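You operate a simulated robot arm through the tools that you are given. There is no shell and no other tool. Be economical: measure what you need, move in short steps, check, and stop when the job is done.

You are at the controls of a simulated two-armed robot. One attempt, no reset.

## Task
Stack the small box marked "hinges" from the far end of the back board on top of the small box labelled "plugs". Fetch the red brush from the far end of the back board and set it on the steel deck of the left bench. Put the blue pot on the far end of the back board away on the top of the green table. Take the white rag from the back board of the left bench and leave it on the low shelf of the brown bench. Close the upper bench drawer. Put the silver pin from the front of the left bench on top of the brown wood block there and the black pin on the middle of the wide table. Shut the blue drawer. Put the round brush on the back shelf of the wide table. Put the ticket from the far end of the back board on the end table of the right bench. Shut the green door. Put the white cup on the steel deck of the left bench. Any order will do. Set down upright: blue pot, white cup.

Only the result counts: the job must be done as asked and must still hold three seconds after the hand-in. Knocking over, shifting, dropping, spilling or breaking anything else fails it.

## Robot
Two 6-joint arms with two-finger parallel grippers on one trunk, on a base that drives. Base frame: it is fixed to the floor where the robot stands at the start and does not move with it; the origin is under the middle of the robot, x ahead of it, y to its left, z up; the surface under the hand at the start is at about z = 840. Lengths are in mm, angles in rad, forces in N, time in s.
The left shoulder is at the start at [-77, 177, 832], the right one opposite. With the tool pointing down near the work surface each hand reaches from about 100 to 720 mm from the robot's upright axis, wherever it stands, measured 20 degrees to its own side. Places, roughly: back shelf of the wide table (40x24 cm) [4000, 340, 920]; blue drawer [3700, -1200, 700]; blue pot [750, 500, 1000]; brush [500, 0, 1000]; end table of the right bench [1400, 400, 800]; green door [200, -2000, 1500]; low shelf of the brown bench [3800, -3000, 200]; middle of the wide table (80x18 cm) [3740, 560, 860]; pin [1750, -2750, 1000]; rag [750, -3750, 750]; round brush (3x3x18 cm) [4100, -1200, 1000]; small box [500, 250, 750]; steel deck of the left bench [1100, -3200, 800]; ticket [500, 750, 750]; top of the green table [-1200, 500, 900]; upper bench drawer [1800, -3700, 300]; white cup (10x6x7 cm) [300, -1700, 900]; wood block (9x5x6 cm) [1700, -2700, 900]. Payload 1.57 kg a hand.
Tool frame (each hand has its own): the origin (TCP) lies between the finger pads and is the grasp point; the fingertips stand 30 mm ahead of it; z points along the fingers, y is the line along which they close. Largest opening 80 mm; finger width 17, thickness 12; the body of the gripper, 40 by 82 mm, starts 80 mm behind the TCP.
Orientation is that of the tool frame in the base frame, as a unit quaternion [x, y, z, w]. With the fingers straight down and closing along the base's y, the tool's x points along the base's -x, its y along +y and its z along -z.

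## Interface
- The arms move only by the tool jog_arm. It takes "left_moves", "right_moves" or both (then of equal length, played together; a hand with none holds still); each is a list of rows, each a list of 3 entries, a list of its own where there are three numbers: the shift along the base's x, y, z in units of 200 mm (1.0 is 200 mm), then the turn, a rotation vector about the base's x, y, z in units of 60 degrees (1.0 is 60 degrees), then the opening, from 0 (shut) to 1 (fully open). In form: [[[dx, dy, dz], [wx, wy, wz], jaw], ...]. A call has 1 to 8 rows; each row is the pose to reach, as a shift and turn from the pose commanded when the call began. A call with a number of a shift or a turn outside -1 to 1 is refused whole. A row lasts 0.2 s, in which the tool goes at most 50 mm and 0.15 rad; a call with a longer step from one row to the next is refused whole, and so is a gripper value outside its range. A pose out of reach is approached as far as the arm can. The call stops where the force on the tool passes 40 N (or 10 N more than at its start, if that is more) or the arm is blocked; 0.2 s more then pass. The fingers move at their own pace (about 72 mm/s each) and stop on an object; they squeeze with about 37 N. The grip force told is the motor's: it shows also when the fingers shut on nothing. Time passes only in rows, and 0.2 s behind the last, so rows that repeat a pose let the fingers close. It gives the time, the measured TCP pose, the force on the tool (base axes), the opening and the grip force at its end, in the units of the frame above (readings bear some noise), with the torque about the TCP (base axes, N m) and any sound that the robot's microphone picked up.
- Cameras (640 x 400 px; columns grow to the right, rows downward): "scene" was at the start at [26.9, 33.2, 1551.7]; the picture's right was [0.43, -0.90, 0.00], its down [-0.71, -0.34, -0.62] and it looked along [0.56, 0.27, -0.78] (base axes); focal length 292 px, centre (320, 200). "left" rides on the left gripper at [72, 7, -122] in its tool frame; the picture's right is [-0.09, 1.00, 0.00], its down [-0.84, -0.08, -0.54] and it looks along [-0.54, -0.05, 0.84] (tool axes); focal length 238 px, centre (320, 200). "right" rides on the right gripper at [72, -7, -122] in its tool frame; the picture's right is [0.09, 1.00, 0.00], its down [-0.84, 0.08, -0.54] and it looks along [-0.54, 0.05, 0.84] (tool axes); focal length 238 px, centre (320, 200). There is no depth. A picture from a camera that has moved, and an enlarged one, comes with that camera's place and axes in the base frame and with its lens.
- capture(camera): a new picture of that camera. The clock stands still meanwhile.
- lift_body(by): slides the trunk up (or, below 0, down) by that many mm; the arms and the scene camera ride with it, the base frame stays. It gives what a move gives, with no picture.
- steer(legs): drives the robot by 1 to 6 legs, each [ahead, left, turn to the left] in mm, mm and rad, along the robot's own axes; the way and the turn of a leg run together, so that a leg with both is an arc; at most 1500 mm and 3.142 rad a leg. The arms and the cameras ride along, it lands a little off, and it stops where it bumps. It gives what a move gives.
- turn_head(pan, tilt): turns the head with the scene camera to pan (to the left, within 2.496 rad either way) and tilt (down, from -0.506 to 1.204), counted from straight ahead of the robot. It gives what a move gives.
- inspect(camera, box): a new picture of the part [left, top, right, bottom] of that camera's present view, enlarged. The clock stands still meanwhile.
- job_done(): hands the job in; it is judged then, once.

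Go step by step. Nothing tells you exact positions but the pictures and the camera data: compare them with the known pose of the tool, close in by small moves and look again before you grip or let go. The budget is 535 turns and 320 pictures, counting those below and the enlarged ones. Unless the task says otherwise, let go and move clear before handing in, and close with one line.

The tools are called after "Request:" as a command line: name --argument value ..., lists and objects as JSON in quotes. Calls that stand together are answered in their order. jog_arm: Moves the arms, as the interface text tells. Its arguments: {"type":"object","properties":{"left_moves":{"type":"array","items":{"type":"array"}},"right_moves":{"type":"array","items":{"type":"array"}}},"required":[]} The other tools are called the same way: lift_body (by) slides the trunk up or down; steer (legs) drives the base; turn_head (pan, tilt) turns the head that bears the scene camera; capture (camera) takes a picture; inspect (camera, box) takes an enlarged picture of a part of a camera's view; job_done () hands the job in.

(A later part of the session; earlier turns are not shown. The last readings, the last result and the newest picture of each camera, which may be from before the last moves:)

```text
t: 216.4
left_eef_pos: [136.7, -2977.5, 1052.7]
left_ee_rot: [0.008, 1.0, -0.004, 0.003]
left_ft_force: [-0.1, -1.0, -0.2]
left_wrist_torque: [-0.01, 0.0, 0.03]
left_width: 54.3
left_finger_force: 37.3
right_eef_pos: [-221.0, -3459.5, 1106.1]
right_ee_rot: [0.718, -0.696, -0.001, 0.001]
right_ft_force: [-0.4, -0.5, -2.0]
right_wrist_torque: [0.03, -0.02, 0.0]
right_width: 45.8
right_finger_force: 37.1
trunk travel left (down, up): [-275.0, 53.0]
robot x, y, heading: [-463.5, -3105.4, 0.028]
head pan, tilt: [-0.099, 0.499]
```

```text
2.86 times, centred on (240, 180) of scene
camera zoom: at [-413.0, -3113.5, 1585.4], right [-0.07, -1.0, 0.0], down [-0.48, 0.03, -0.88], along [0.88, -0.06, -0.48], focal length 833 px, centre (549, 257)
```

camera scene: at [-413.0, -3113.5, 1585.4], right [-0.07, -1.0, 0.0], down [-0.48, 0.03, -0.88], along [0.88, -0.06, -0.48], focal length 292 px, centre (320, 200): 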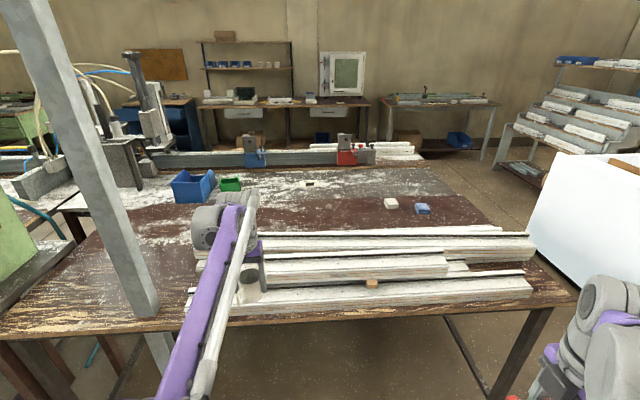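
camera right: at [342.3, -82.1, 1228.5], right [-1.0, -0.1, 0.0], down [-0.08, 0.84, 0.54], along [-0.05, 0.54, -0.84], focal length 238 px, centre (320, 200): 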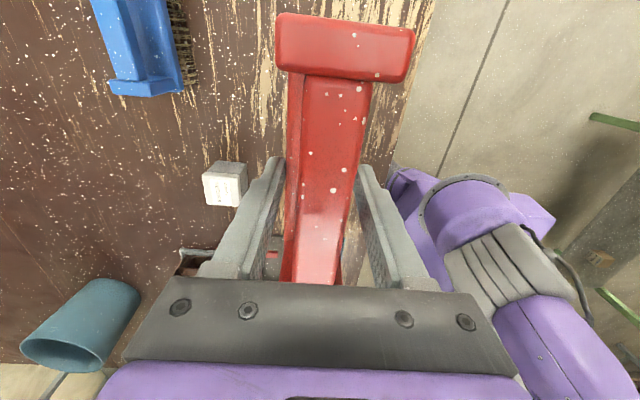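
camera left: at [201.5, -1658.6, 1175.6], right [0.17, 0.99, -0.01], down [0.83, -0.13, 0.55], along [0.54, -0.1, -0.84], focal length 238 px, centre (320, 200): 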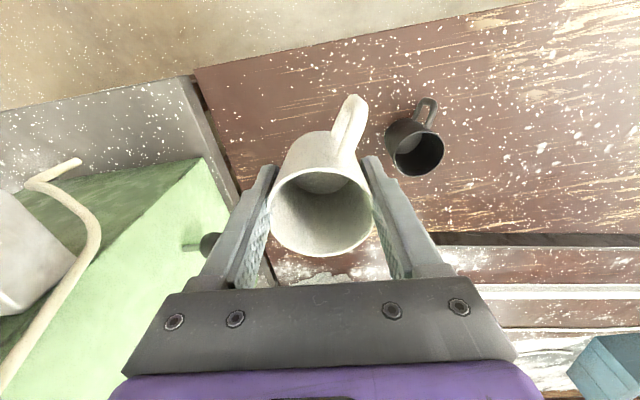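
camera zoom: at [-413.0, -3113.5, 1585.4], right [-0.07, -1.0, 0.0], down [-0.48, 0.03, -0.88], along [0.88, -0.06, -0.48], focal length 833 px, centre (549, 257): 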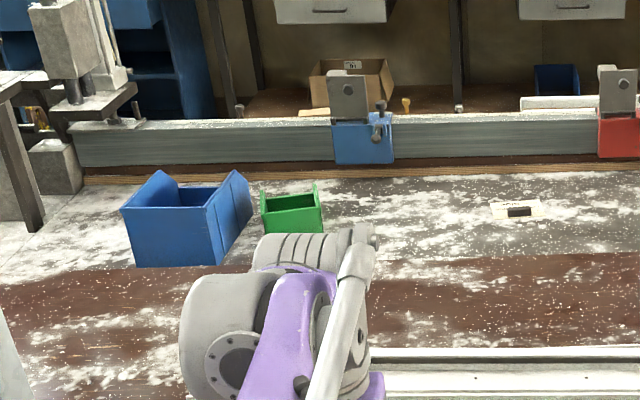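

The white rag is at about [863, -3568] next to a blue one; the grey steel deck spans x≈950–1377 up to the bench's end at y≈-3940. I'll go round to that end and face +y.

Request:
steer --legs '[[0, -1250, 0], [0, 0, 1.54], [0, -1450, 0]]'

Request:
turn_head --pan 0.0 --tilt 0.6

Request:
capture --camera "scene"

```text
t: 243.5
left_eef_pos: [919.7, -3869.1, 1053.2]
left_ee_rot: [-0.656, 0.755, 0.0, 0.005]
left_ft_force: [0.4, -0.7, -1.3]
left_wrist_torque: [-0.02, -0.03, 0.0]
left_width: 54.0
left_finger_force: 37.0
right_eef_pos: [1352.0, -4284.4, 1106.6]
right_ee_rot: [0.999, -0.049, 0.0, 0.001]
right_ft_force: [-0.4, 0.2, -2.2]
right_wrist_torque: [0.02, 0.01, -0.04]
right_width: 45.5
right_finger_force: 37.3
trunk travel left (down, up): [-275.0, 53.0]
robot x, y, heading: [973.1, -4480.2, 1.474]
head pan, tilt: [-0.099, 0.499]
```

```text
t: 244.2
left_eef_pos: [920.1, -3868.6, 1054.3]
left_ee_rot: [-0.654, 0.756, 0.0, 0.004]
left_ft_force: [-0.4, 0.7, -0.1]
left_wrist_torque: [-0.02, 0.0, 0.01]
left_width: 54.0
left_finger_force: 36.8
right_eef_pos: [1351.4, -4284.5, 1107.4]
right_ee_rot: [0.999, -0.049, -0.001, 0.001]
right_ft_force: [0.5, 0.3, -2.8]
right_wrist_torque: [0.06, -0.02, 0.02]
right_width: 45.4
right_finger_force: 36.9
trunk travel left (down, up): [-275.0, 53.0]
robot x, y, heading: [968.7, -4475.7, 1.475]
head pan, tilt: [0.0, 0.6]
```

```text
205 pictures are left
camera scene: at [975.5, -4431.3, 1576.4], right [1.0, -0.1, 0.0], down [-0.06, -0.56, -0.83], along [0.08, 0.82, -0.56], focal length 292 px, centre (320, 200)
```

scene: 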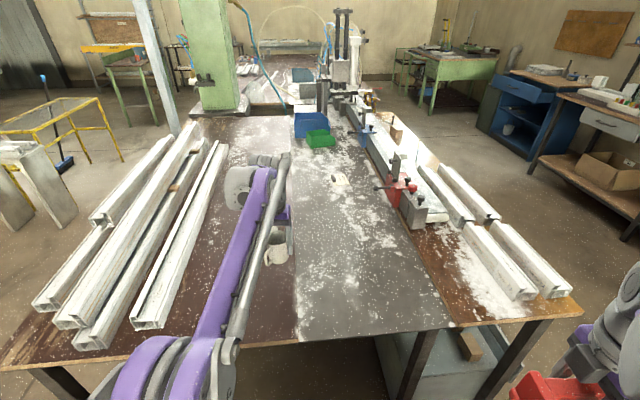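

Clear view: deck x≈957–1363, end edge y≈-4000. Square up and place the cup around [1050, -3775].

Request:
steer --legs '[[0, -60, 0.096], [100, 0, 0]]'

Request:
jog_arm --left_moves '[[[0.2, 0, 0], [0, 0, 0], 0.5], [[0.4, 0, 0], [0, 0, 0], 0.5], [[0.6, 0, -0.1], [0, 0, 0], 0.5], [[0.65, 0, -0.3], [0, 0, 0], 0.5], [[0.65, 0, -0.5], [0, 0, 0], 0.5]]'

Request:
turn_head --pan 0.0 --tilt 0.8

Request:
capture --camera "scene"

Request:
capture --camera "left"

```text
t: 246.1
left_eef_pos: [917.4, -3782.3, 1054.3]
left_ee_rot: [-0.691, 0.723, -0.001, 0.005]
left_ft_force: [0.7, 0.4, -0.2]
left_wrist_torque: [-0.02, -0.02, 0.0]
left_width: 53.6
left_finger_force: 37.2
right_eef_pos: [1389.9, -4152.8, 1107.4]
right_ee_rot: [1.0, 0.001, 0.0, 0.001]
right_ft_force: [0.0, 1.2, -2.4]
right_wrist_torque: [-0.06, 0.03, -0.02]
right_width: 45.4
right_finger_force: 37.0
trunk travel left (down, up): [-275.0, 53.0]
robot x, y, heading: [1030.9, -4385.3, 1.571]
head pan, tilt: [0.0, 0.6]
```

```text
t: 247.3
left_eef_pos: [1048.4, -3782.0, 951.1]
left_ee_rot: [-0.691, 0.723, 0.001, 0.005]
left_ft_force: [1.1, 0.3, 0.2]
left_wrist_torque: [-0.01, -0.03, 0.01]
left_width: 53.9
left_finger_force: 37.2
right_eef_pos: [1389.0, -4153.2, 1106.1]
right_ee_rot: [1.0, 0.0, 0.0, 0.001]
right_ft_force: [0.0, -0.3, -2.0]
right_wrist_torque: [0.04, 0.02, 0.03]
right_width: 45.7
right_finger_force: 37.4
trunk travel left (down, up): [-275.0, 53.0]
robot x, y, heading: [1030.3, -4385.7, 1.567]
head pan, tilt: [0.0, 0.6]
```

```text
t: 248.0
left_eef_pos: [1047.8, -3781.8, 953.3]
left_ee_rot: [-0.691, 0.723, 0.0, 0.004]
left_ft_force: [-0.2, -0.2, -1.3]
left_wrist_torque: [0.01, 0.01, 0.0]
left_width: 54.2
left_finger_force: 36.7
right_eef_pos: [1388.1, -4154.0, 1105.7]
right_ee_rot: [1.0, 0.0, 0.0, 0.0]
right_ft_force: [0.8, 0.0, -2.2]
right_wrist_torque: [0.0, 0.02, -0.02]
right_width: 45.4
right_finger_force: 37.2
trunk travel left (down, up): [-275.0, 53.0]
robot x, y, heading: [1031.7, -4384.5, 1.575]
head pan, tilt: [0.0, 0.799]
```

```text
204 pictures are left
camera scene: at [1029.5, -4344.5, 1559.5], right [1.0, 0.0, 0.0], down [0.0, -0.72, -0.7], along [0.0, 0.7, -0.72], focal length 292 px, centre (320, 200)
```

scene: 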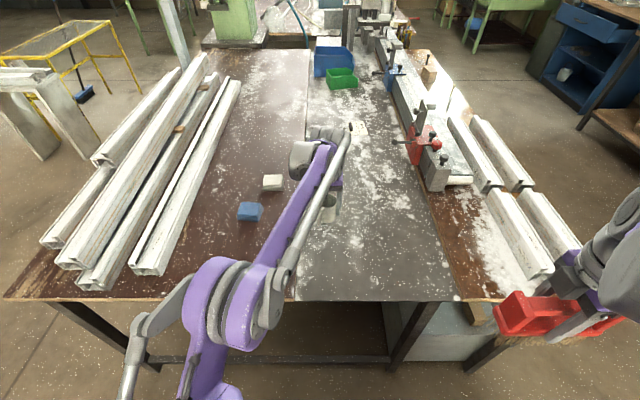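

```text
203 pictures are left
camera left: at [1036.3, -3855.8, 1073.7], right [-0.99, 0.14, -0.01], down [0.11, 0.83, 0.55], along [0.08, 0.54, -0.84], focal length 238 px, centre (320, 200)
```

left: 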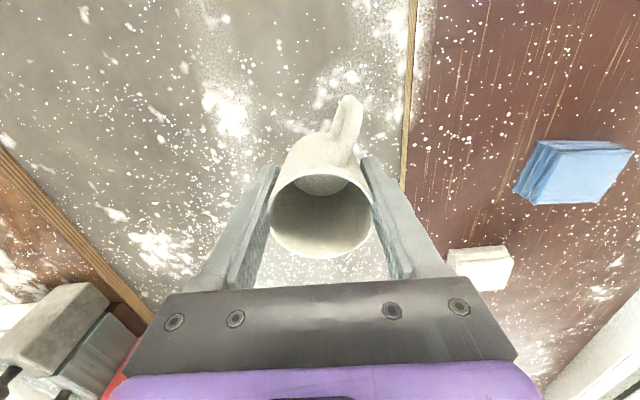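

Request:
jog_arm --left_moves '[[[0, 0, -0.2], [0, 0, 0], 0.5], [[0, 0, -0.26], [0, 0, 0], 0.5], [[0, 0, -0.29], [0, 0, 0], 0.5], [[0, 0, -0.305], [0, 0, 0], 0.5], [[0, 0, -0.32], [0, 0, 0], 0.5], [[0, 0, -0.335], [0, 0, 0], 0.5], [[0, 0, -0.35], [0, 0, 0], 0.5]]'

```text
t: 249.6
left_eef_pos: [1047.5, -3780.8, 883.0]
left_ee_rot: [-0.692, 0.722, 0.0, 0.005]
left_ft_force: [-0.3, -0.2, -0.6]
left_wrist_torque: [0.01, 0.01, 0.02]
left_width: 54.3
left_finger_force: 36.9
right_eef_pos: [1390.1, -4153.2, 1106.9]
right_ee_rot: [1.0, 0.001, 0.0, 0.001]
right_ft_force: [-0.5, -0.1, -2.0]
right_wrist_torque: [0.02, 0.01, 0.02]
right_width: 45.6
right_finger_force: 36.6
trunk travel left (down, up): [-275.0, 53.0]
robot x, y, heading: [1028.1, -4382.6, 1.578]
head pan, tilt: [0.0, 0.799]
```

Request:
jog_arm --left_moves '[[[0, 0, -0.015], [0, 0, 0], 0.5], [[0, 0, -0.03], [0, 0, 0], 0.5], [[0, 0, -0.045], [0, 0, 0], 0.5], [[0, 0, -0.06], [0, 0, 0], 0.5], [[0, 0, -0.075], [0, 0, 0], 0.5], [[0, 0, -0.09], [0, 0, 0], 0.5], [[0, 0, -0.105], [0, 0, 0], 0.5], [[0, 0, -0.12], [0, 0, 0], 0.5]]'

Request:
capture --camera "left"

```text
t: 251.4
left_eef_pos: [1047.7, -3783.3, 861.1]
left_ee_rot: [-0.692, 0.722, 0.0, 0.006]
left_ft_force: [0.0, 3.0, 32.0]
left_wrist_torque: [-0.08, -0.01, 0.02]
left_width: 54.4
left_finger_force: 36.5
right_eef_pos: [1389.6, -4154.8, 1107.9]
right_ee_rot: [1.0, 0.002, 0.0, 0.0]
right_ft_force: [-0.3, 0.4, -2.3]
right_wrist_torque: [0.0, 0.02, 0.01]
right_width: 45.3
right_finger_force: 37.8
trunk travel left (down, up): [-275.0, 53.0]
robot x, y, heading: [1026.8, -4385.0, 1.569]
head pan, tilt: [0.0, 0.799]
```

```text
202 pictures are left
camera left: at [1036.8, -3856.2, 982.0], right [-0.99, 0.14, -0.01], down [0.11, 0.83, 0.55], along [0.08, 0.54, -0.84], focal length 238 px, centre (320, 200)
```

left: 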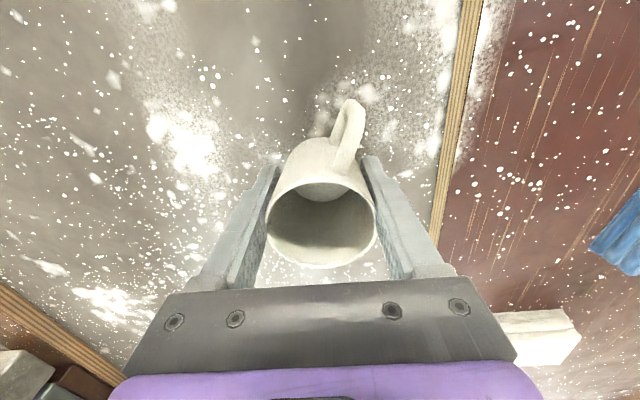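

Contact: the deck is recessed ~25 mm. Release the cup and rise.

Request:
jog_arm --left_moves '[[[0, 0, 0.012], [0, 0, 0], 0.55], [[0, 0, 0.012], [0, 0, 0], 0.8], [[0, 0, 0.012], [0, 0, 0], 0.95], [[0, 0, 0.1], [0, 0, 0], 0.95], [[0, 0, 0.3], [0, 0, 0], 0.95], [[0, 0, 0.5], [0, 0, 0], 0.95], [[0, 0, 0.7], [0, 0, 0], 0.95], [[0, 0, 0.9], [0, 0, 0], 0.95]]'

Request:
capture --camera "left"

```text
t: 253.2
left_eef_pos: [1045.6, -3782.4, 1039.9]
left_ee_rot: [-0.691, 0.723, -0.001, 0.005]
left_ft_force: [0.8, 0.0, 0.2]
left_wrist_torque: [-0.01, 0.02, 0.0]
left_width: 76.1
left_finger_force: 0.0
right_eef_pos: [1389.6, -4153.7, 1105.9]
right_ee_rot: [1.0, 0.001, 0.001, 0.001]
right_ft_force: [-0.1, 0.2, -2.3]
right_wrist_torque: [0.0, 0.02, -0.02]
right_width: 45.5
right_finger_force: 36.8
trunk travel left (down, up): [-275.0, 53.0]
robot x, y, heading: [1028.1, -4380.7, 1.573]
head pan, tilt: [0.0, 0.799]
```

```text
201 pictures are left
camera left: at [1034.5, -3855.8, 1161.0], right [-0.99, 0.14, -0.01], down [0.11, 0.83, 0.55], along [0.08, 0.54, -0.84], focal length 238 px, centre (320, 200)
```

left: 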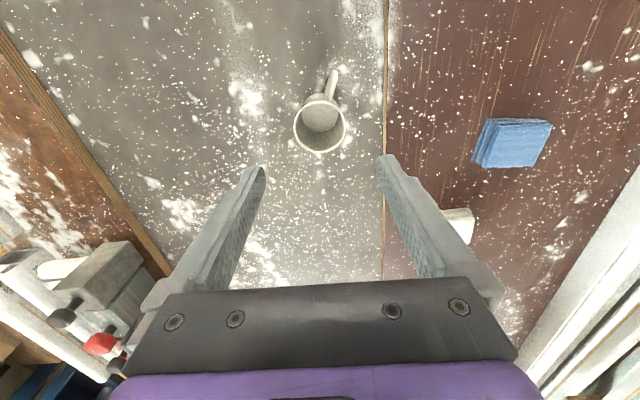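

Cup upright. Now the brush with the right hand to around [1220, -3850].

Request:
jog_arm --right_moves '[[[-0.1, 0.2, 0], [0, 0, 0], 0.1], [[-0.2, 0.4, 0], [0, 0, 0], 0.1], [[-0.3, 0.6, 0], [0, 0, 0], 0.1], [[-0.4, 0.8, 0], [0, 0, 0], 0.1], [[-0.5, 1, 0], [0, 0, 0], 0.1]]'

Request:
jog_arm --right_moves '[[[-0.1, 0.2, 0], [0, 0, 0], 0.1], [[-0.2, 0.4, -0.1], [0, 0, 0], 0.1], [[-0.3, 0.5, -0.3], [0, 0, 0], 0.1], [[-0.35, 0.5, -0.5], [0, 0, 0], 0.1], [[-0.35, 0.5, -0.7], [0, 0, 0], 0.1]]'

Request:
capture --camera "right"

Request:
capture --camera "scene"

```text
t: 254.4
left_eef_pos: [1044.4, -3780.9, 1038.6]
left_ee_rot: [-0.692, 0.722, 0.0, 0.004]
left_ft_force: [0.3, 0.6, -0.7]
left_wrist_torque: [-0.04, 0.03, 0.02]
left_width: 76.0
left_finger_force: 0.1
right_eef_pos: [1288.2, -3949.3, 1103.4]
right_ee_rot: [1.0, 0.0, 0.001, 0.0]
right_ft_force: [-0.8, 0.0, -2.7]
right_wrist_torque: [0.04, 0.02, 0.02]
right_width: 45.3
right_finger_force: 37.0
trunk travel left (down, up): [-275.0, 53.0]
robot x, y, heading: [1028.9, -4388.7, 1.571]
head pan, tilt: [0.0, 0.799]
```

```text
t: 255.6
left_eef_pos: [1045.0, -3781.2, 1039.9]
left_ee_rot: [-0.692, 0.722, 0.0, 0.005]
left_ft_force: [0.1, 0.2, 0.5]
left_wrist_torque: [-0.01, 0.02, 0.01]
left_width: 76.0
left_finger_force: 0.1
right_eef_pos: [1221.2, -3852.4, 966.0]
right_ee_rot: [1.0, 0.001, 0.001, 0.001]
right_ft_force: [-0.8, -0.9, -1.8]
right_wrist_torque: [-0.01, 0.03, 0.0]
right_width: 45.5
right_finger_force: 36.9
trunk travel left (down, up): [-275.0, 53.0]
robot x, y, heading: [1031.2, -4385.0, 1.574]
head pan, tilt: [0.0, 0.799]
```

```text
200 pictures are left
camera right: at [1292.7, -3846.8, 1088.0], right [0.09, -1.0, 0.0], down [-0.84, -0.08, 0.54], along [-0.54, -0.05, -0.84], focal length 238 px, centre (320, 200)
```

right: 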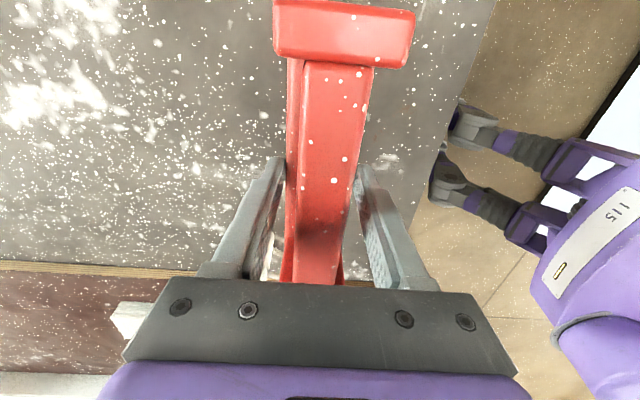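

```text
199 pictures are left
camera scene: at [1029.7, -4343.9, 1559.4], right [1.0, 0.0, 0.0], down [0.0, -0.72, -0.7], along [0.0, 0.7, -0.72], focal length 292 px, centre (320, 200)
```

scene: 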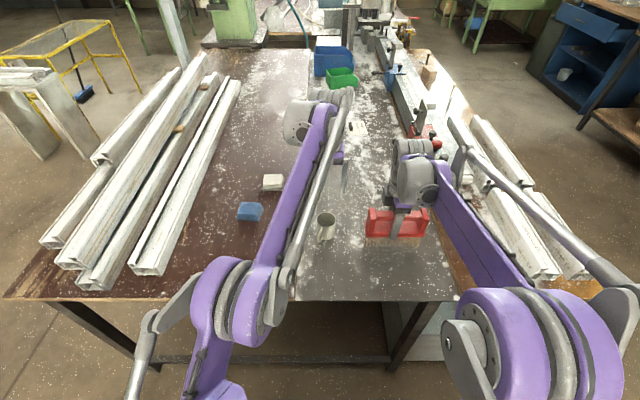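

Request:
jog_arm --right_moves '[[[0, 0, -0.2], [0, 0, 0], 0.1], [[0, 0, -0.33], [0, 0, 0], 0.1], [[0, 0, -0.36], [0, 0, 0], 0.1], [[0, 0, -0.38], [0, 0, 0], 0.1], [[0, 0, -0.4], [0, 0, 0], 0.1], [[0, 0, -0.415], [0, 0, 0], 0.1], [[0, 0, -0.43], [0, 0, 0], 0.1]]'

```text
t: 257.2
left_eef_pos: [1044.4, -3783.3, 1040.4]
left_ee_rot: [-0.692, 0.722, 0.001, 0.006]
left_ft_force: [0.0, -0.5, -0.2]
left_wrist_torque: [0.0, 0.01, -0.01]
left_width: 75.9
left_finger_force: 0.0
right_eef_pos: [1218.6, -3856.1, 881.9]
right_ee_rot: [1.0, 0.0, 0.0, -0.001]
right_ft_force: [4.8, 4.4, 33.9]
right_wrist_torque: [0.11, -0.05, 0.04]
right_width: 45.5
right_finger_force: 37.3
trunk travel left (down, up): [-275.0, 53.0]
robot x, y, heading: [1027.8, -4383.7, 1.568]
head pan, tilt: [0.0, 0.799]
```

In contact. Release and rise.

Request:
jog_arm --right_moves '[[[0, 0, 0.015], [0, 0, 0], 0.3], [[0, 0, 0.015], [0, 0, 0], 0.8], [[0, 0, 0.02], [0, 0, 0], 1], [[0, 0, 0.1], [0, 0, 0], 1], [[0, 0, 0.3], [0, 0, 0], 1], [[0, 0, 0.5], [0, 0, 0], 1], [[0, 0, 0.7], [0, 0, 0], 1], [[0, 0, 0.9], [0, 0, 0], 1]]'

Request:
capture --camera "right"

```text
t: 259.0
left_eef_pos: [1045.0, -3781.9, 1040.2]
left_ee_rot: [-0.692, 0.722, 0.0, 0.004]
left_ft_force: [0.2, -0.1, 1.4]
left_wrist_torque: [-0.01, 0.0, 0.0]
left_width: 76.0
left_finger_force: 0.0
right_eef_pos: [1220.5, -3853.3, 1061.8]
right_ee_rot: [1.0, 0.001, -0.001, 0.001]
right_ft_force: [-0.2, 0.2, 0.0]
right_wrist_torque: [0.0, 0.02, 0.02]
right_width: 79.9
right_finger_force: 0.1
trunk travel left (down, up): [-275.0, 53.0]
robot x, y, heading: [1029.4, -4385.0, 1.579]
head pan, tilt: [0.0, 0.799]
```

```text
198 pictures are left
camera right: at [1292.6, -3846.9, 1183.0], right [0.09, -1.0, 0.0], down [-0.84, -0.08, 0.54], along [-0.54, -0.05, -0.84], focal length 238 px, centre (320, 200)
```

right: 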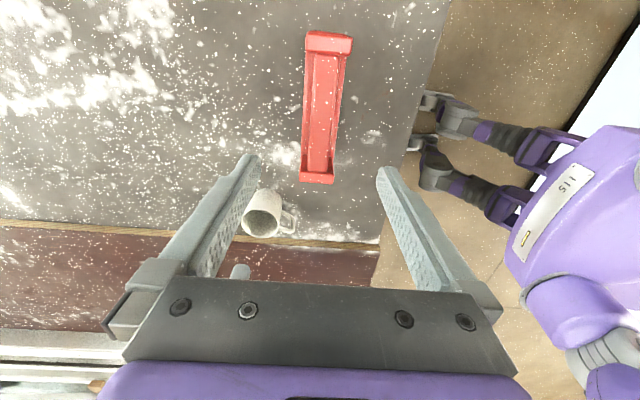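

Brush placed. Now approach the white rag: move ahead 130 and left 60.

Request:
steer --legs '[[130, 60, 0]]'

Request:
jog_arm --left_moves '[[[-0.2, 0.1, 0], [0, 0, 0], 1], [[-0.4, 0.1, 0], [0, 0, 0], 1], [[-0.55, 0.1, 0], [0, 0, 0], 1]]'

Request:
capture --camera "left"

```text
t: 260.4
left_eef_pos: [987.7, -3654.8, 1039.0]
left_ee_rot: [-0.69, 0.724, -0.001, 0.005]
left_ft_force: [0.3, 1.0, 0.9]
left_wrist_torque: [0.01, 0.02, -0.03]
left_width: 75.8
left_finger_force: 0.0
right_eef_pos: [1163.0, -3727.1, 1061.0]
right_ee_rot: [1.0, -0.001, 0.0, 0.001]
right_ft_force: [-0.6, -0.6, -0.7]
right_wrist_torque: [-0.02, -0.05, -0.05]
right_width: 80.0
right_finger_force: 0.0
trunk travel left (down, up): [-275.0, 53.0]
robot x, y, heading: [972.4, -4254.2, 1.57]
head pan, tilt: [0.0, 0.799]
```

```text
t: 261.2
left_eef_pos: [877.8, -3633.9, 1041.0]
left_ee_rot: [-0.689, 0.725, -0.001, 0.005]
left_ft_force: [0.0, 0.2, 0.4]
left_wrist_torque: [0.03, -0.03, -0.02]
left_width: 79.8
left_finger_force: 0.0
right_eef_pos: [1162.5, -3727.2, 1061.2]
right_ee_rot: [1.0, -0.002, 0.001, 0.001]
right_ft_force: [0.0, 0.0, 0.5]
right_wrist_torque: [0.06, 0.01, -0.04]
right_width: 80.2
right_finger_force: 0.0
trunk travel left (down, up): [-275.0, 53.0]
robot x, y, heading: [970.4, -4260.3, 1.568]
head pan, tilt: [0.0, 0.799]
```

```text
197 pictures are left
camera left: at [866.6, -3708.5, 1162.2], right [-0.99, 0.14, -0.01], down [0.11, 0.83, 0.55], along [0.08, 0.54, -0.84], focal length 238 px, centre (320, 200)
```

left: 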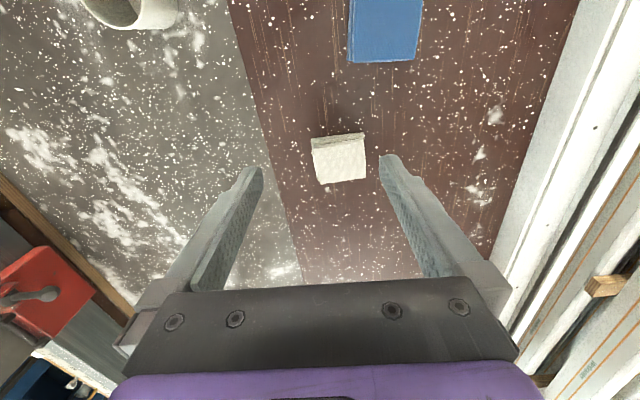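

Rag top is about [860, -3574], ~68×56 mm, aligned with the axes. Move over with a small yaw correction.

Request:
jog_arm --left_moves '[[[-0.09, 0.15, 0], [0, 0, 0.05], 1], [[-0.09, 0.3, -0.1], [0, 0, 0.05], 1], [[-0.09, 0.3, -0.3], [0, 0, 0.05], 1], [[-0.09, 0.3, -0.45], [0, 0, 0.05], 1]]'

Request:
capture --camera "left"

```text
t: 262.2
left_eef_pos: [860.0, -3588.2, 968.0]
left_ee_rot: [0.709, -0.706, 0.0, -0.005]
left_ft_force: [0.0, -0.2, 0.0]
left_wrist_torque: [0.0, 0.0, 0.02]
left_width: 80.3
left_finger_force: 0.1
left hand out of reach, approached as far as the arm can: row 1, 2, 3, 4
right_eef_pos: [1163.0, -3727.4, 1061.5]
right_ee_rot: [1.0, -0.002, 0.0, 0.001]
right_ft_force: [0.0, -1.3, 0.0]
right_wrist_torque: [0.0, -0.01, -0.01]
right_width: 79.9
right_finger_force: 0.1
trunk travel left (down, up): [-275.0, 53.0]
robot x, y, heading: [968.5, -4254.6, 1.568]
head pan, tilt: [0.0, 0.799]
```

```text
196 pictures are left
camera left: at [853.1, -3661.7, 1088.3], right [-1.0, 0.09, -0.01], down [0.07, 0.83, 0.55], along [0.05, 0.55, -0.84], focal length 238 px, centre (320, 200)
```

left: 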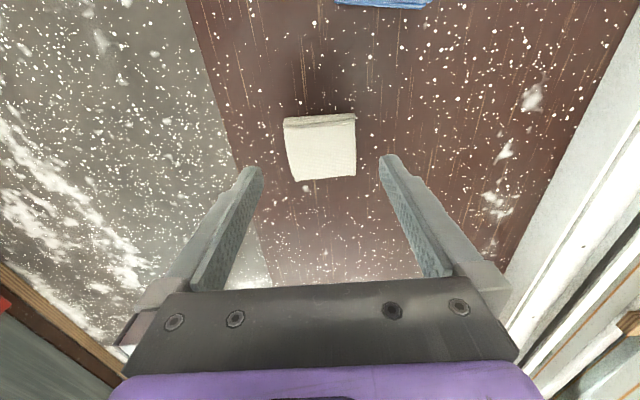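

Request:
steer --legs '[[60, 0, 0]]'

Request:
jog_arm --left_moves '[[[0, -0.2, 0], [0, 0, 0], 1], [[0, -0.23, 0], [0, 0, 0], 1]]'

Request:
capture --camera "left"

```text
t: 263.1
left_eef_pos: [859.9, -3525.4, 967.4]
left_ee_rot: [0.709, -0.705, -0.001, -0.005]
left_ft_force: [-0.1, 0.5, -0.3]
left_wrist_torque: [-0.04, -0.01, 0.02]
left_width: 80.2
left_finger_force: 0.0
right_eef_pos: [1161.9, -3665.2, 1058.8]
right_ee_rot: [1.0, 0.0, 0.001, 0.0]
right_ft_force: [0.4, 1.2, 0.0]
right_wrist_torque: [-0.02, -0.01, -0.02]
right_width: 80.1
right_finger_force: 0.0
trunk travel left (down, up): [-275.0, 53.0]
robot x, y, heading: [972.2, -4193.8, 1.57]
head pan, tilt: [0.0, 0.799]
```

```text
t: 263.7
left_eef_pos: [861.3, -3572.8, 967.4]
left_ee_rot: [0.709, -0.705, 0.0, -0.005]
left_ft_force: [0.2, 0.3, 0.6]
left_wrist_torque: [0.01, 0.03, -0.01]
left_width: 79.9
left_finger_force: 0.1
right_eef_pos: [1162.4, -3665.7, 1060.6]
right_ee_rot: [1.0, -0.001, 0.0, 0.001]
right_ft_force: [0.9, 0.0, 0.4]
right_wrist_torque: [0.0, 0.0, 0.02]
right_width: 80.1
right_finger_force: 0.0
trunk travel left (down, up): [-275.0, 53.0]
robot x, y, heading: [971.0, -4196.7, 1.568]
head pan, tilt: [0.0, 0.799]
```

```text
195 pictures are left
camera left: at [854.1, -3645.2, 1088.3], right [-1.0, 0.09, -0.01], down [0.07, 0.83, 0.55], along [0.05, 0.55, -0.84], focal length 238 px, centre (320, 200)
```

left: 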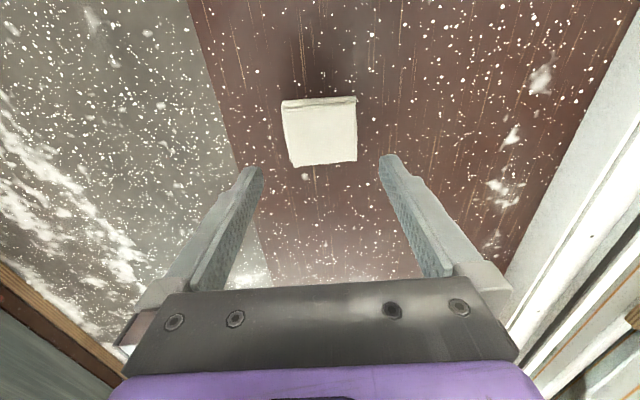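

Request:
jog_arm --left_moves '[[[-0.005, 0, -0.2], [0, 0, 0], 1], [[-0.005, 0, -0.35], [0, 0, 0], 1], [[-0.005, 0, -0.42], [0, 0, 0], 1], [[-0.005, 0, -0.42], [0, 0, 0], 1]]'

Request:
capture --camera "left"

```text
t: 264.7
left_eef_pos: [863.6, -3536.2, 909.0]
left_ee_rot: [0.709, -0.705, 0.001, -0.005]
left_ft_force: [0.4, 0.4, 0.0]
left_wrist_torque: [0.03, 0.0, 0.03]
left_width: 80.0
left_finger_force: 0.1
left hand out of reach, approached as far as the arm can: row 1, 2, 3, 4
right_eef_pos: [1162.4, -3664.7, 1061.0]
right_ee_rot: [1.0, 0.0, 0.001, 0.001]
right_ft_force: [1.0, -0.1, 0.0]
right_wrist_torque: [-0.03, -0.02, -0.01]
right_width: 79.9
right_finger_force: 0.1
trunk travel left (down, up): [-275.0, 53.0]
robot x, y, heading: [969.0, -4193.5, 1.568]
head pan, tilt: [0.0, 0.799]
```

```text
194 pictures are left
camera left: at [855.3, -3610.3, 1029.3], right [-1.0, 0.09, -0.01], down [0.07, 0.83, 0.55], along [0.05, 0.54, -0.84], focal length 238 px, centre (320, 200)
```

left: 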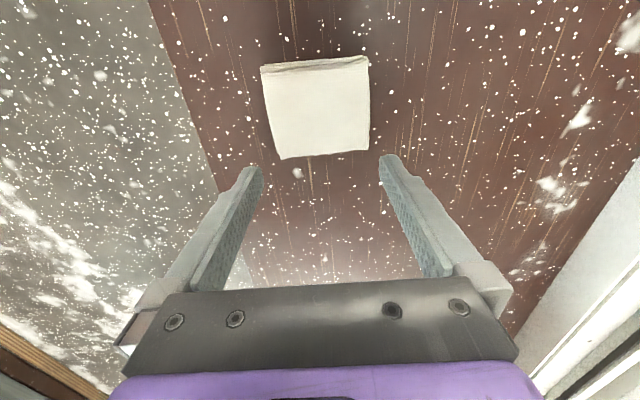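

The arm flipped elbow-down again after the stretch. Raise high and retract to unflip, as before.

Request:
jog_arm --left_moves '[[[0, 0, 0.2], [0, 0, 0], 1], [[0, 0, 0.4], [0, 0, 0], 1], [[0, -0.0, 0.6], [0, 0, 0], 1], [[0, -0.1, 0.8], [0, 0, 0], 1], [[0, -0.1, 1], [0, 0, 0], 1]]'

Request:
jog_arm --left_moves '[[[0, -0.1, 0.2], [0, 0, 0], 1], [[0, -0.2, 0.4], [0, 0, 0], 1], [[0, -0.3, 0.6], [0, 0, 0], 1], [[0, -0.4, 0.8], [0, 0, 0], 1], [[0, -0.5, 1], [0, 0, 0], 1]]'

Request:
jog_arm --left_moves '[[[0, -0.2, 0], [0, 0, 0], 1], [[0, -0.4, 0], [0, 0, 0], 1], [[0, -0.6, -0.1], [0, 0, 0], 1], [[0, -0.6, -0.3], [0, 0, 0], 1], [[0, -0.6, -0.5], [0, 0, 0], 1], [[0, -0.6, -0.7], [0, 0, 0], 1]]'

Request:
capture --camera "scene"

```text
t: 265.9
left_eef_pos: [856.9, -3583.4, 1092.4]
left_ee_rot: [0.709, -0.706, -0.001, -0.006]
left_ft_force: [0.6, -0.3, -0.2]
left_wrist_torque: [0.01, 0.01, 0.01]
left_width: 80.1
left_finger_force: 0.0
left hand out of reach, approached as far as the arm can: row 3, 4, 5
right_eef_pos: [1162.8, -3666.7, 1061.7]
right_ee_rot: [1.0, 0.0, 0.0, 0.0]
right_ft_force: [-0.7, 0.2, -0.6]
right_wrist_torque: [0.01, -0.02, 0.0]
right_width: 80.2
right_finger_force: 0.2
trunk travel left (down, up): [-275.0, 53.0]
robot x, y, heading: [965.3, -4199.0, 1.565]
head pan, tilt: [0.0, 0.799]
```

```text
t: 267.1
left_eef_pos: [858.4, -3712.9, 1249.1]
left_ee_rot: [0.709, -0.705, -0.001, -0.006]
left_ft_force: [-0.3, -0.7, 1.0]
left_wrist_torque: [0.01, 0.02, -0.02]
left_width: 80.3
left_finger_force: 0.1
left hand out of reach, approached as far as the arm can: row 1, 2, 3, 4, 5
right_eef_pos: [1163.7, -3668.1, 1060.9]
right_ee_rot: [1.0, -0.001, 0.0, 0.0]
right_ft_force: [-0.9, 0.1, 0.8]
right_wrist_torque: [-0.01, 0.0, 0.01]
right_width: 80.0
right_finger_force: 0.0
trunk travel left (down, up): [-275.0, 53.0]
robot x, y, heading: [966.9, -4198.3, 1.57]
head pan, tilt: [0.0, 0.799]
```

```text
t: 268.5
left_eef_pos: [858.2, -3829.3, 1107.0]
left_ee_rot: [0.709, -0.705, -0.001, -0.006]
left_ft_force: [0.8, -0.3, -0.3]
left_wrist_torque: [0.03, 0.02, 0.02]
left_width: 80.1
left_finger_force: 0.0
right_eef_pos: [1162.8, -3665.4, 1060.5]
right_ee_rot: [1.0, -0.001, 0.0, 0.001]
right_ft_force: [0.7, -0.5, 0.1]
right_wrist_torque: [0.02, 0.0, 0.0]
right_width: 80.0
right_finger_force: 0.1
trunk travel left (down, up): [-275.0, 53.0]
robot x, y, heading: [968.4, -4197.4, 1.564]
head pan, tilt: [0.0, 0.799]
```

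```text
193 pictures are left
camera scene: at [969.5, -4156.0, 1559.4], right [1.0, 0.0, 0.0], down [0.0, -0.72, -0.7], along [0.0, 0.7, -0.72], focal length 292 px, centre (320, 200)
```

scene: 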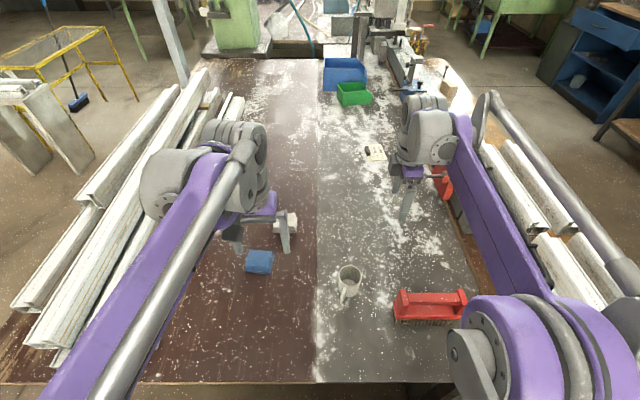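

Elbow-up again. Approach lower first, then extend forward.

Request:
jog_arm --left_moves '[[[0, 0.1, -0.2], [0, 0, 0], 1], [[0, 0.2, -0.4], [0, 0, 0], 1], [[0, 0.4, -0.5], [0, 0, 0], 1], [[0, 0.6, -0.6], [0, 0, 0], 1], [[0, 0.8, -0.7], [0, 0, 0], 1], [[0, 1, -0.75], [0, 0, 0], 1]]'

Request:
jog_arm --left_moves '[[[0.01, 0.2, 0], [0, 0, 0], 1], [[0.01, 0.27, 0], [0, 0, 0], 1]]'

Request:
capture --camera "left"

```text
t: 269.9
left_eef_pos: [856.7, -3628.3, 958.5]
left_ee_rot: [0.709, -0.705, 0.002, -0.004]
left_ft_force: [-0.3, -0.6, -0.3]
left_wrist_torque: [-0.02, 0.02, 0.0]
left_width: 80.2
left_finger_force: 0.0
right_eef_pos: [1161.7, -3664.8, 1060.9]
right_ee_rot: [1.0, -0.001, 0.0, 0.002]
right_ft_force: [1.4, 0.0, -0.8]
right_wrist_torque: [-0.02, 0.02, 0.0]
right_width: 80.0
right_finger_force: 0.1
trunk travel left (down, up): [-275.0, 53.0]
robot x, y, heading: [968.0, -4193.6, 1.568]
head pan, tilt: [0.0, 0.799]
```

```text
t: 270.5
left_eef_pos: [860.6, -3575.8, 959.6]
left_ee_rot: [0.709, -0.705, 0.0, -0.005]
left_ft_force: [-0.7, 0.0, 0.3]
left_wrist_torque: [-0.01, -0.01, 0.02]
left_width: 80.0
left_finger_force: 0.1
right_eef_pos: [1162.3, -3666.2, 1060.9]
right_ee_rot: [1.0, -0.001, 0.0, 0.0]
right_ft_force: [0.8, -0.3, 0.1]
right_wrist_torque: [0.03, -0.03, -0.01]
right_width: 79.9
right_finger_force: 0.1
trunk travel left (down, up): [-275.0, 53.0]
robot x, y, heading: [972.2, -4194.3, 1.57]
head pan, tilt: [0.0, 0.799]
```

```text
192 pictures are left
camera left: at [852.8, -3649.7, 1079.8], right [-1.0, 0.09, -0.01], down [0.07, 0.83, 0.55], along [0.05, 0.55, -0.84], focal length 238 px, centre (320, 200)
```

left: 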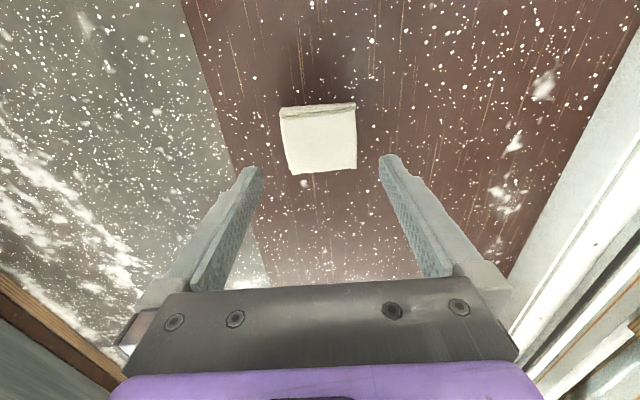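

Centred. Lower onto the rag.

Request:
jog_arm --left_moves '[[[-0.005, 0.01, -0.15], [0, 0, 0], 1], [[-0.005, 0.01, -0.3], [0, 0, 0], 1], [[-0.005, 0.01, -0.41], [0, 0, 0], 1], [[-0.005, 0.01, -0.41], [0, 0, 0], 1]]'

Request:
capture --camera "left"

```text
t: 271.5
left_eef_pos: [856.3, -3573.0, 875.1]
left_ee_rot: [0.709, -0.705, -0.001, -0.005]
left_ft_force: [0.9, -0.4, 0.2]
left_wrist_torque: [0.02, -0.03, 0.03]
left_width: 80.0
left_finger_force: 0.1
right_eef_pos: [1163.2, -3666.0, 1061.7]
right_ee_rot: [1.0, 0.0, 0.0, 0.001]
right_ft_force: [1.0, 0.3, -0.2]
right_wrist_torque: [-0.01, 0.01, -0.02]
right_width: 80.1
right_finger_force: 0.1
trunk travel left (down, up): [-275.0, 53.0]
robot x, y, heading: [968.9, -4197.8, 1.571]
head pan, tilt: [0.0, 0.799]
```

```text
191 pictures are left
camera left: at [849.6, -3646.1, 996.3], right [-1.0, 0.09, -0.01], down [0.07, 0.83, 0.55], along [0.05, 0.55, -0.84], focal length 238 px, centre (320, 200)
```

left: 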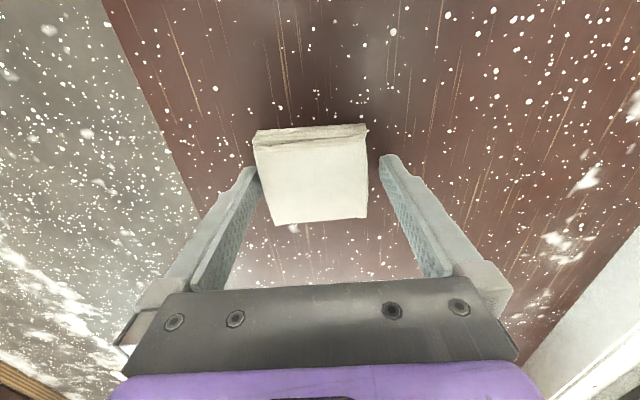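

Request:
jog_arm --left_moves '[[[0.015, 0, -0.01], [0, 0, 0], 0.8], [[0.015, 0, -0.01], [0, 0, 0], 0.5], [[0.015, 0, -0.01], [0, 0, 0], 0.3], [[0.015, 0, -0.01], [0, 0, 0], 0.3], [[0.015, 0, 0.1], [0, 0, 0], 0.3], [[0.015, 0, 0.3], [0, 0, 0], 0.3], [[0.015, 0, 0.4], [0, 0, 0], 0.3]]'

Request:
capture --camera "left"

```text
t: 273.1
left_eef_pos: [859.9, -3572.7, 955.0]
left_ee_rot: [0.709, -0.705, 0.0, -0.005]
left_ft_force: [-0.3, -0.2, -0.9]
left_wrist_torque: [0.0, 0.0, 0.0]
left_width: 68.7
left_finger_force: 36.9
right_eef_pos: [1162.5, -3665.6, 1060.9]
right_ee_rot: [1.0, -0.001, 0.0, 0.0]
right_ft_force: [-0.1, -0.1, 0.4]
right_wrist_torque: [0.02, -0.01, -0.02]
right_width: 80.0
right_finger_force: 0.0
trunk travel left (down, up): [-275.0, 53.0]
robot x, y, heading: [968.8, -4194.5, 1.57]
head pan, tilt: [0.0, 0.799]
```

```text
190 pictures are left
camera left: at [853.2, -3646.2, 1076.3], right [-1.0, 0.09, -0.01], down [0.07, 0.83, 0.55], along [0.05, 0.55, -0.84], focal length 238 px, centre (320, 200)
```

left: 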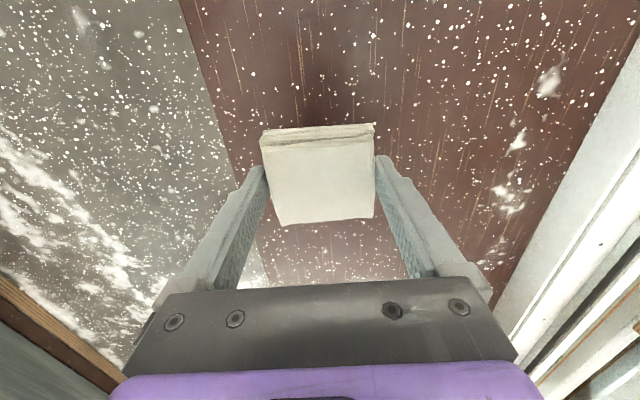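

Rag held. Retract the left hand (low, no stretching), and tuck the right hand.

Request:
jog_arm --left_moves '[[[0, -0.2, 0.1], [0, 0, 0], 0.3], [[0, -0.4, 0.2], [0, 0, 0], 0.3], [[0, -0.6, 0.35], [0, 0, 0], 0.3], [[0, -0.8, 0.5], [0, 0, 0], 0.3], [[0, -1, 0.6], [0, 0, 0], 0.3]]' --right_moves '[[[0.05, -0.2, 0], [0, 0, 0], 0.5], [[0.1, -0.4, 0], [0, 0, 0], 0.5], [[0.15, -0.6, 0], [0, 0, 0], 0.5], [[0.2, -0.8, 0], [0, 0, 0], 0.5], [[0.2, -1, 0], [0, 0, 0], 0.5]]'

Request:
steer --legs '[[-280, 0, 0]]'

Request:
turn_head --pan -0.9 --tilt 0.5

Request:
capture --camera "scene"

Request:
turn_head --pan -1.7 --tilt 0.4

Request:
capture --camera "scene"

```text
t: 274.3
left_eef_pos: [862.3, -3774.1, 1076.9]
left_ee_rot: [0.709, -0.705, -0.001, -0.005]
left_ft_force: [0.1, -1.3, -0.3]
left_wrist_torque: [0.05, 0.01, -0.03]
left_width: 68.8
left_finger_force: 37.2
right_eef_pos: [1203.8, -3871.6, 1062.5]
right_ee_rot: [1.0, -0.001, 0.0, 0.0]
right_ft_force: [0.4, -0.2, 0.0]
right_wrist_torque: [0.03, 0.02, 0.0]
right_width: 40.1
right_finger_force: 0.1
trunk travel left (down, up): [-275.0, 53.0]
robot x, y, heading: [971.4, -4200.5, 1.569]
head pan, tilt: [0.0, 0.799]
```

```text
t: 276.3
left_eef_pos: [862.4, -4055.1, 1074.9]
left_ee_rot: [0.708, -0.706, 0.0, -0.005]
left_ft_force: [0.5, -0.1, 0.5]
left_wrist_torque: [0.0, 0.0, 0.03]
left_width: 68.9
left_finger_force: 36.5
right_eef_pos: [1203.2, -4152.3, 1062.2]
right_ee_rot: [1.0, -0.002, 0.0, 0.0]
right_ft_force: [-0.1, -0.2, 0.5]
right_wrist_torque: [0.0, 0.02, -0.01]
right_width: 39.8
right_finger_force: 0.1
trunk travel left (down, up): [-275.0, 53.0]
robot x, y, heading: [969.5, -4483.4, 1.565]
head pan, tilt: [0.0, 0.799]
```

```text
t: 277.5
left_eef_pos: [862.2, -4055.1, 1076.2]
left_ee_rot: [0.709, -0.706, 0.001, -0.005]
left_ft_force: [-0.8, 0.2, 0.1]
left_wrist_torque: [0.0, 0.01, 0.05]
left_width: 68.8
left_finger_force: 37.0
right_eef_pos: [1204.5, -4151.7, 1062.5]
right_ee_rot: [1.0, -0.002, -0.001, 0.001]
right_ft_force: [-0.1, -1.1, -0.3]
right_wrist_torque: [0.0, -0.01, 0.0]
right_width: 39.9
right_finger_force: 0.0
trunk travel left (down, up): [-275.0, 53.0]
robot x, y, heading: [968.7, -4480.0, 1.568]
head pan, tilt: [-0.901, 0.499]
```

```text
189 pictures are left
camera scene: at [1039.9, -4464.6, 1585.4], right [0.62, -0.79, 0.0], down [-0.38, -0.3, -0.88], along [0.69, 0.54, -0.48], focal length 292 px, centre (320, 200)
```

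scene: 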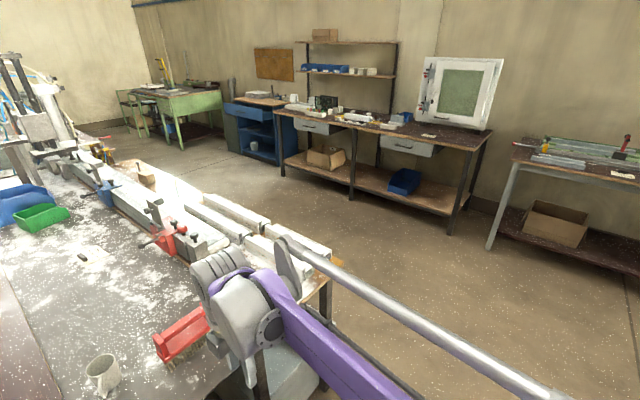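

```text
t: 278.6
left_eef_pos: [860.8, -4054.8, 1074.8]
left_ee_rot: [0.708, -0.706, 0.0, -0.005]
left_ft_force: [0.3, -0.3, -0.7]
left_wrist_torque: [0.02, 0.01, -0.01]
left_width: 68.6
left_finger_force: 37.2
right_eef_pos: [1203.8, -4152.5, 1061.8]
right_ee_rot: [1.0, -0.001, 0.0, 0.0]
right_ft_force: [-0.2, 0.0, -0.7]
right_wrist_torque: [0.0, -0.01, -0.03]
right_width: 40.1
right_finger_force: 0.0
trunk travel left (down, up): [-275.0, 53.0]
robot x, y, heading: [966.9, -4480.9, 1.567]
head pan, tilt: [-1.7, 0.4]
```

```text
188 pictures are left
camera scene: at [1060.2, -4533.1, 1594.5], right [-0.13, -0.99, 0.0], down [-0.39, 0.05, -0.92], along [0.91, -0.12, -0.39], focal length 292 px, centre (320, 200)
```

scene: 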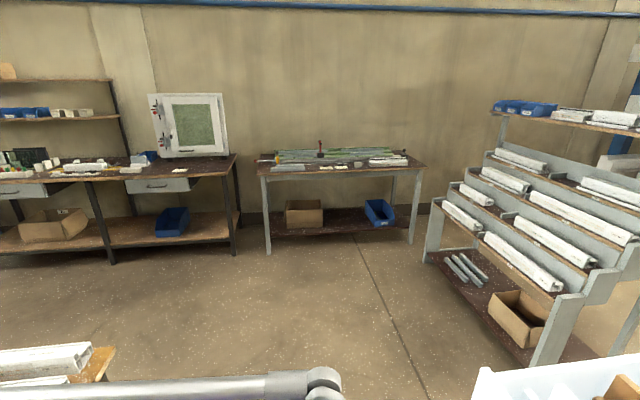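

Go around to the front side of the left bench (x≈2400) and view it.

Request:
steer --legs '[[0, -1430, 0], [600, 0, 0]]'

Request:
turn_head --pan 0.9 --tilt 0.6

Request:
capture --camera "scene"

```text
t: 294.3
left_eef_pos: [2279.6, -3443.8, 1075.7]
left_ee_rot: [0.71, -0.704, 0.0, -0.006]
left_ft_force: [0.9, 0.2, -1.8]
left_wrist_torque: [0.01, -0.03, -0.01]
left_width: 68.5
left_finger_force: 36.9
right_eef_pos: [2621.8, -3541.9, 1062.5]
right_ee_rot: [1.0, -0.001, 0.0, 0.001]
right_ft_force: [0.5, 0.2, 0.7]
right_wrist_torque: [-0.02, -0.02, -0.03]
right_width: 40.0
right_finger_force: 0.0
trunk travel left (down, up): [-275.0, 53.0]
robot x, y, heading: [2386.6, -3869.3, 1.57]
head pan, tilt: [-1.7, 0.4]
```

```text
t: 296.7
left_eef_pos: [2279.9, -3443.9, 1075.5]
left_ee_rot: [0.709, -0.705, 0.0, -0.005]
left_ft_force: [0.0, 0.9, -0.1]
left_wrist_torque: [-0.01, 0.0, -0.02]
left_width: 68.5
left_finger_force: 37.3
right_eef_pos: [2622.7, -3540.9, 1061.6]
right_ee_rot: [1.0, 0.0, 0.001, 0.0]
right_ft_force: [-0.3, -0.7, -0.8]
right_wrist_torque: [0.03, -0.03, -0.07]
right_width: 40.0
right_finger_force: 0.1
trunk travel left (down, up): [-275.0, 53.0]
robot x, y, heading: [2387.6, -3868.0, 1.571]
head pan, tilt: [0.901, 0.6]
```

```text
187 pictures are left
camera scene: at [2318.5, -3854.5, 1576.3], right [0.62, 0.78, 0.0], down [0.44, -0.35, -0.83], along [-0.65, 0.51, -0.56], focal length 292 px, centre (320, 200)
```

scene: 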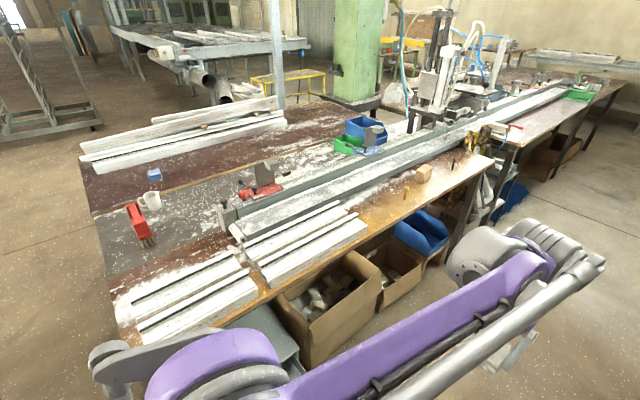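

Request:
inspect --camera "scene" --box '[340, 110, 540, 250]'

Request:
inspect --camera "scene" --box '[180, 240, 420, 390]'

```text
2.86 times, centred on (440, 180) of scene
camera zoom: at [2318.5, -3854.5, 1576.3], right [0.62, 0.78, 0.0], down [0.44, -0.35, -0.83], along [-0.65, 0.51, -0.56], focal length 833 px, centre (-23, 257)
```

zoom: 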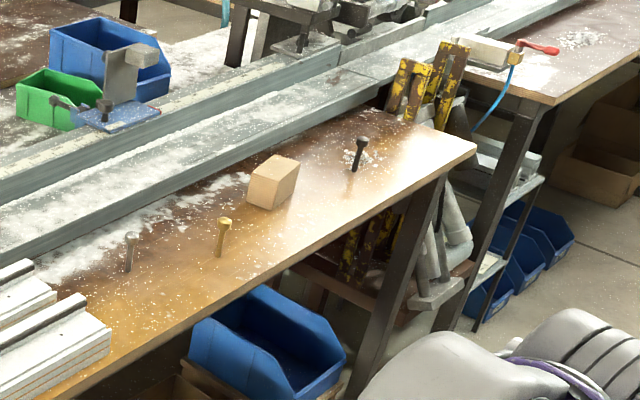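

```text
2.67 times, centred on (300, 315) of scene
camera zoom: at [2318.5, -3854.5, 1576.3], right [0.62, 0.78, 0.0], down [0.44, -0.35, -0.83], along [-0.65, 0.51, -0.56], focal length 777 px, centre (373, -107)
```

zoom: 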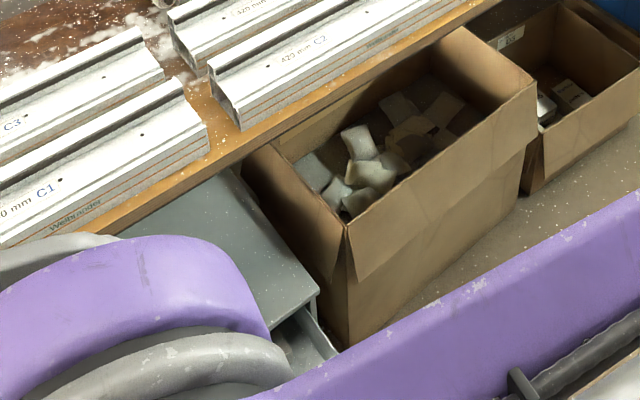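

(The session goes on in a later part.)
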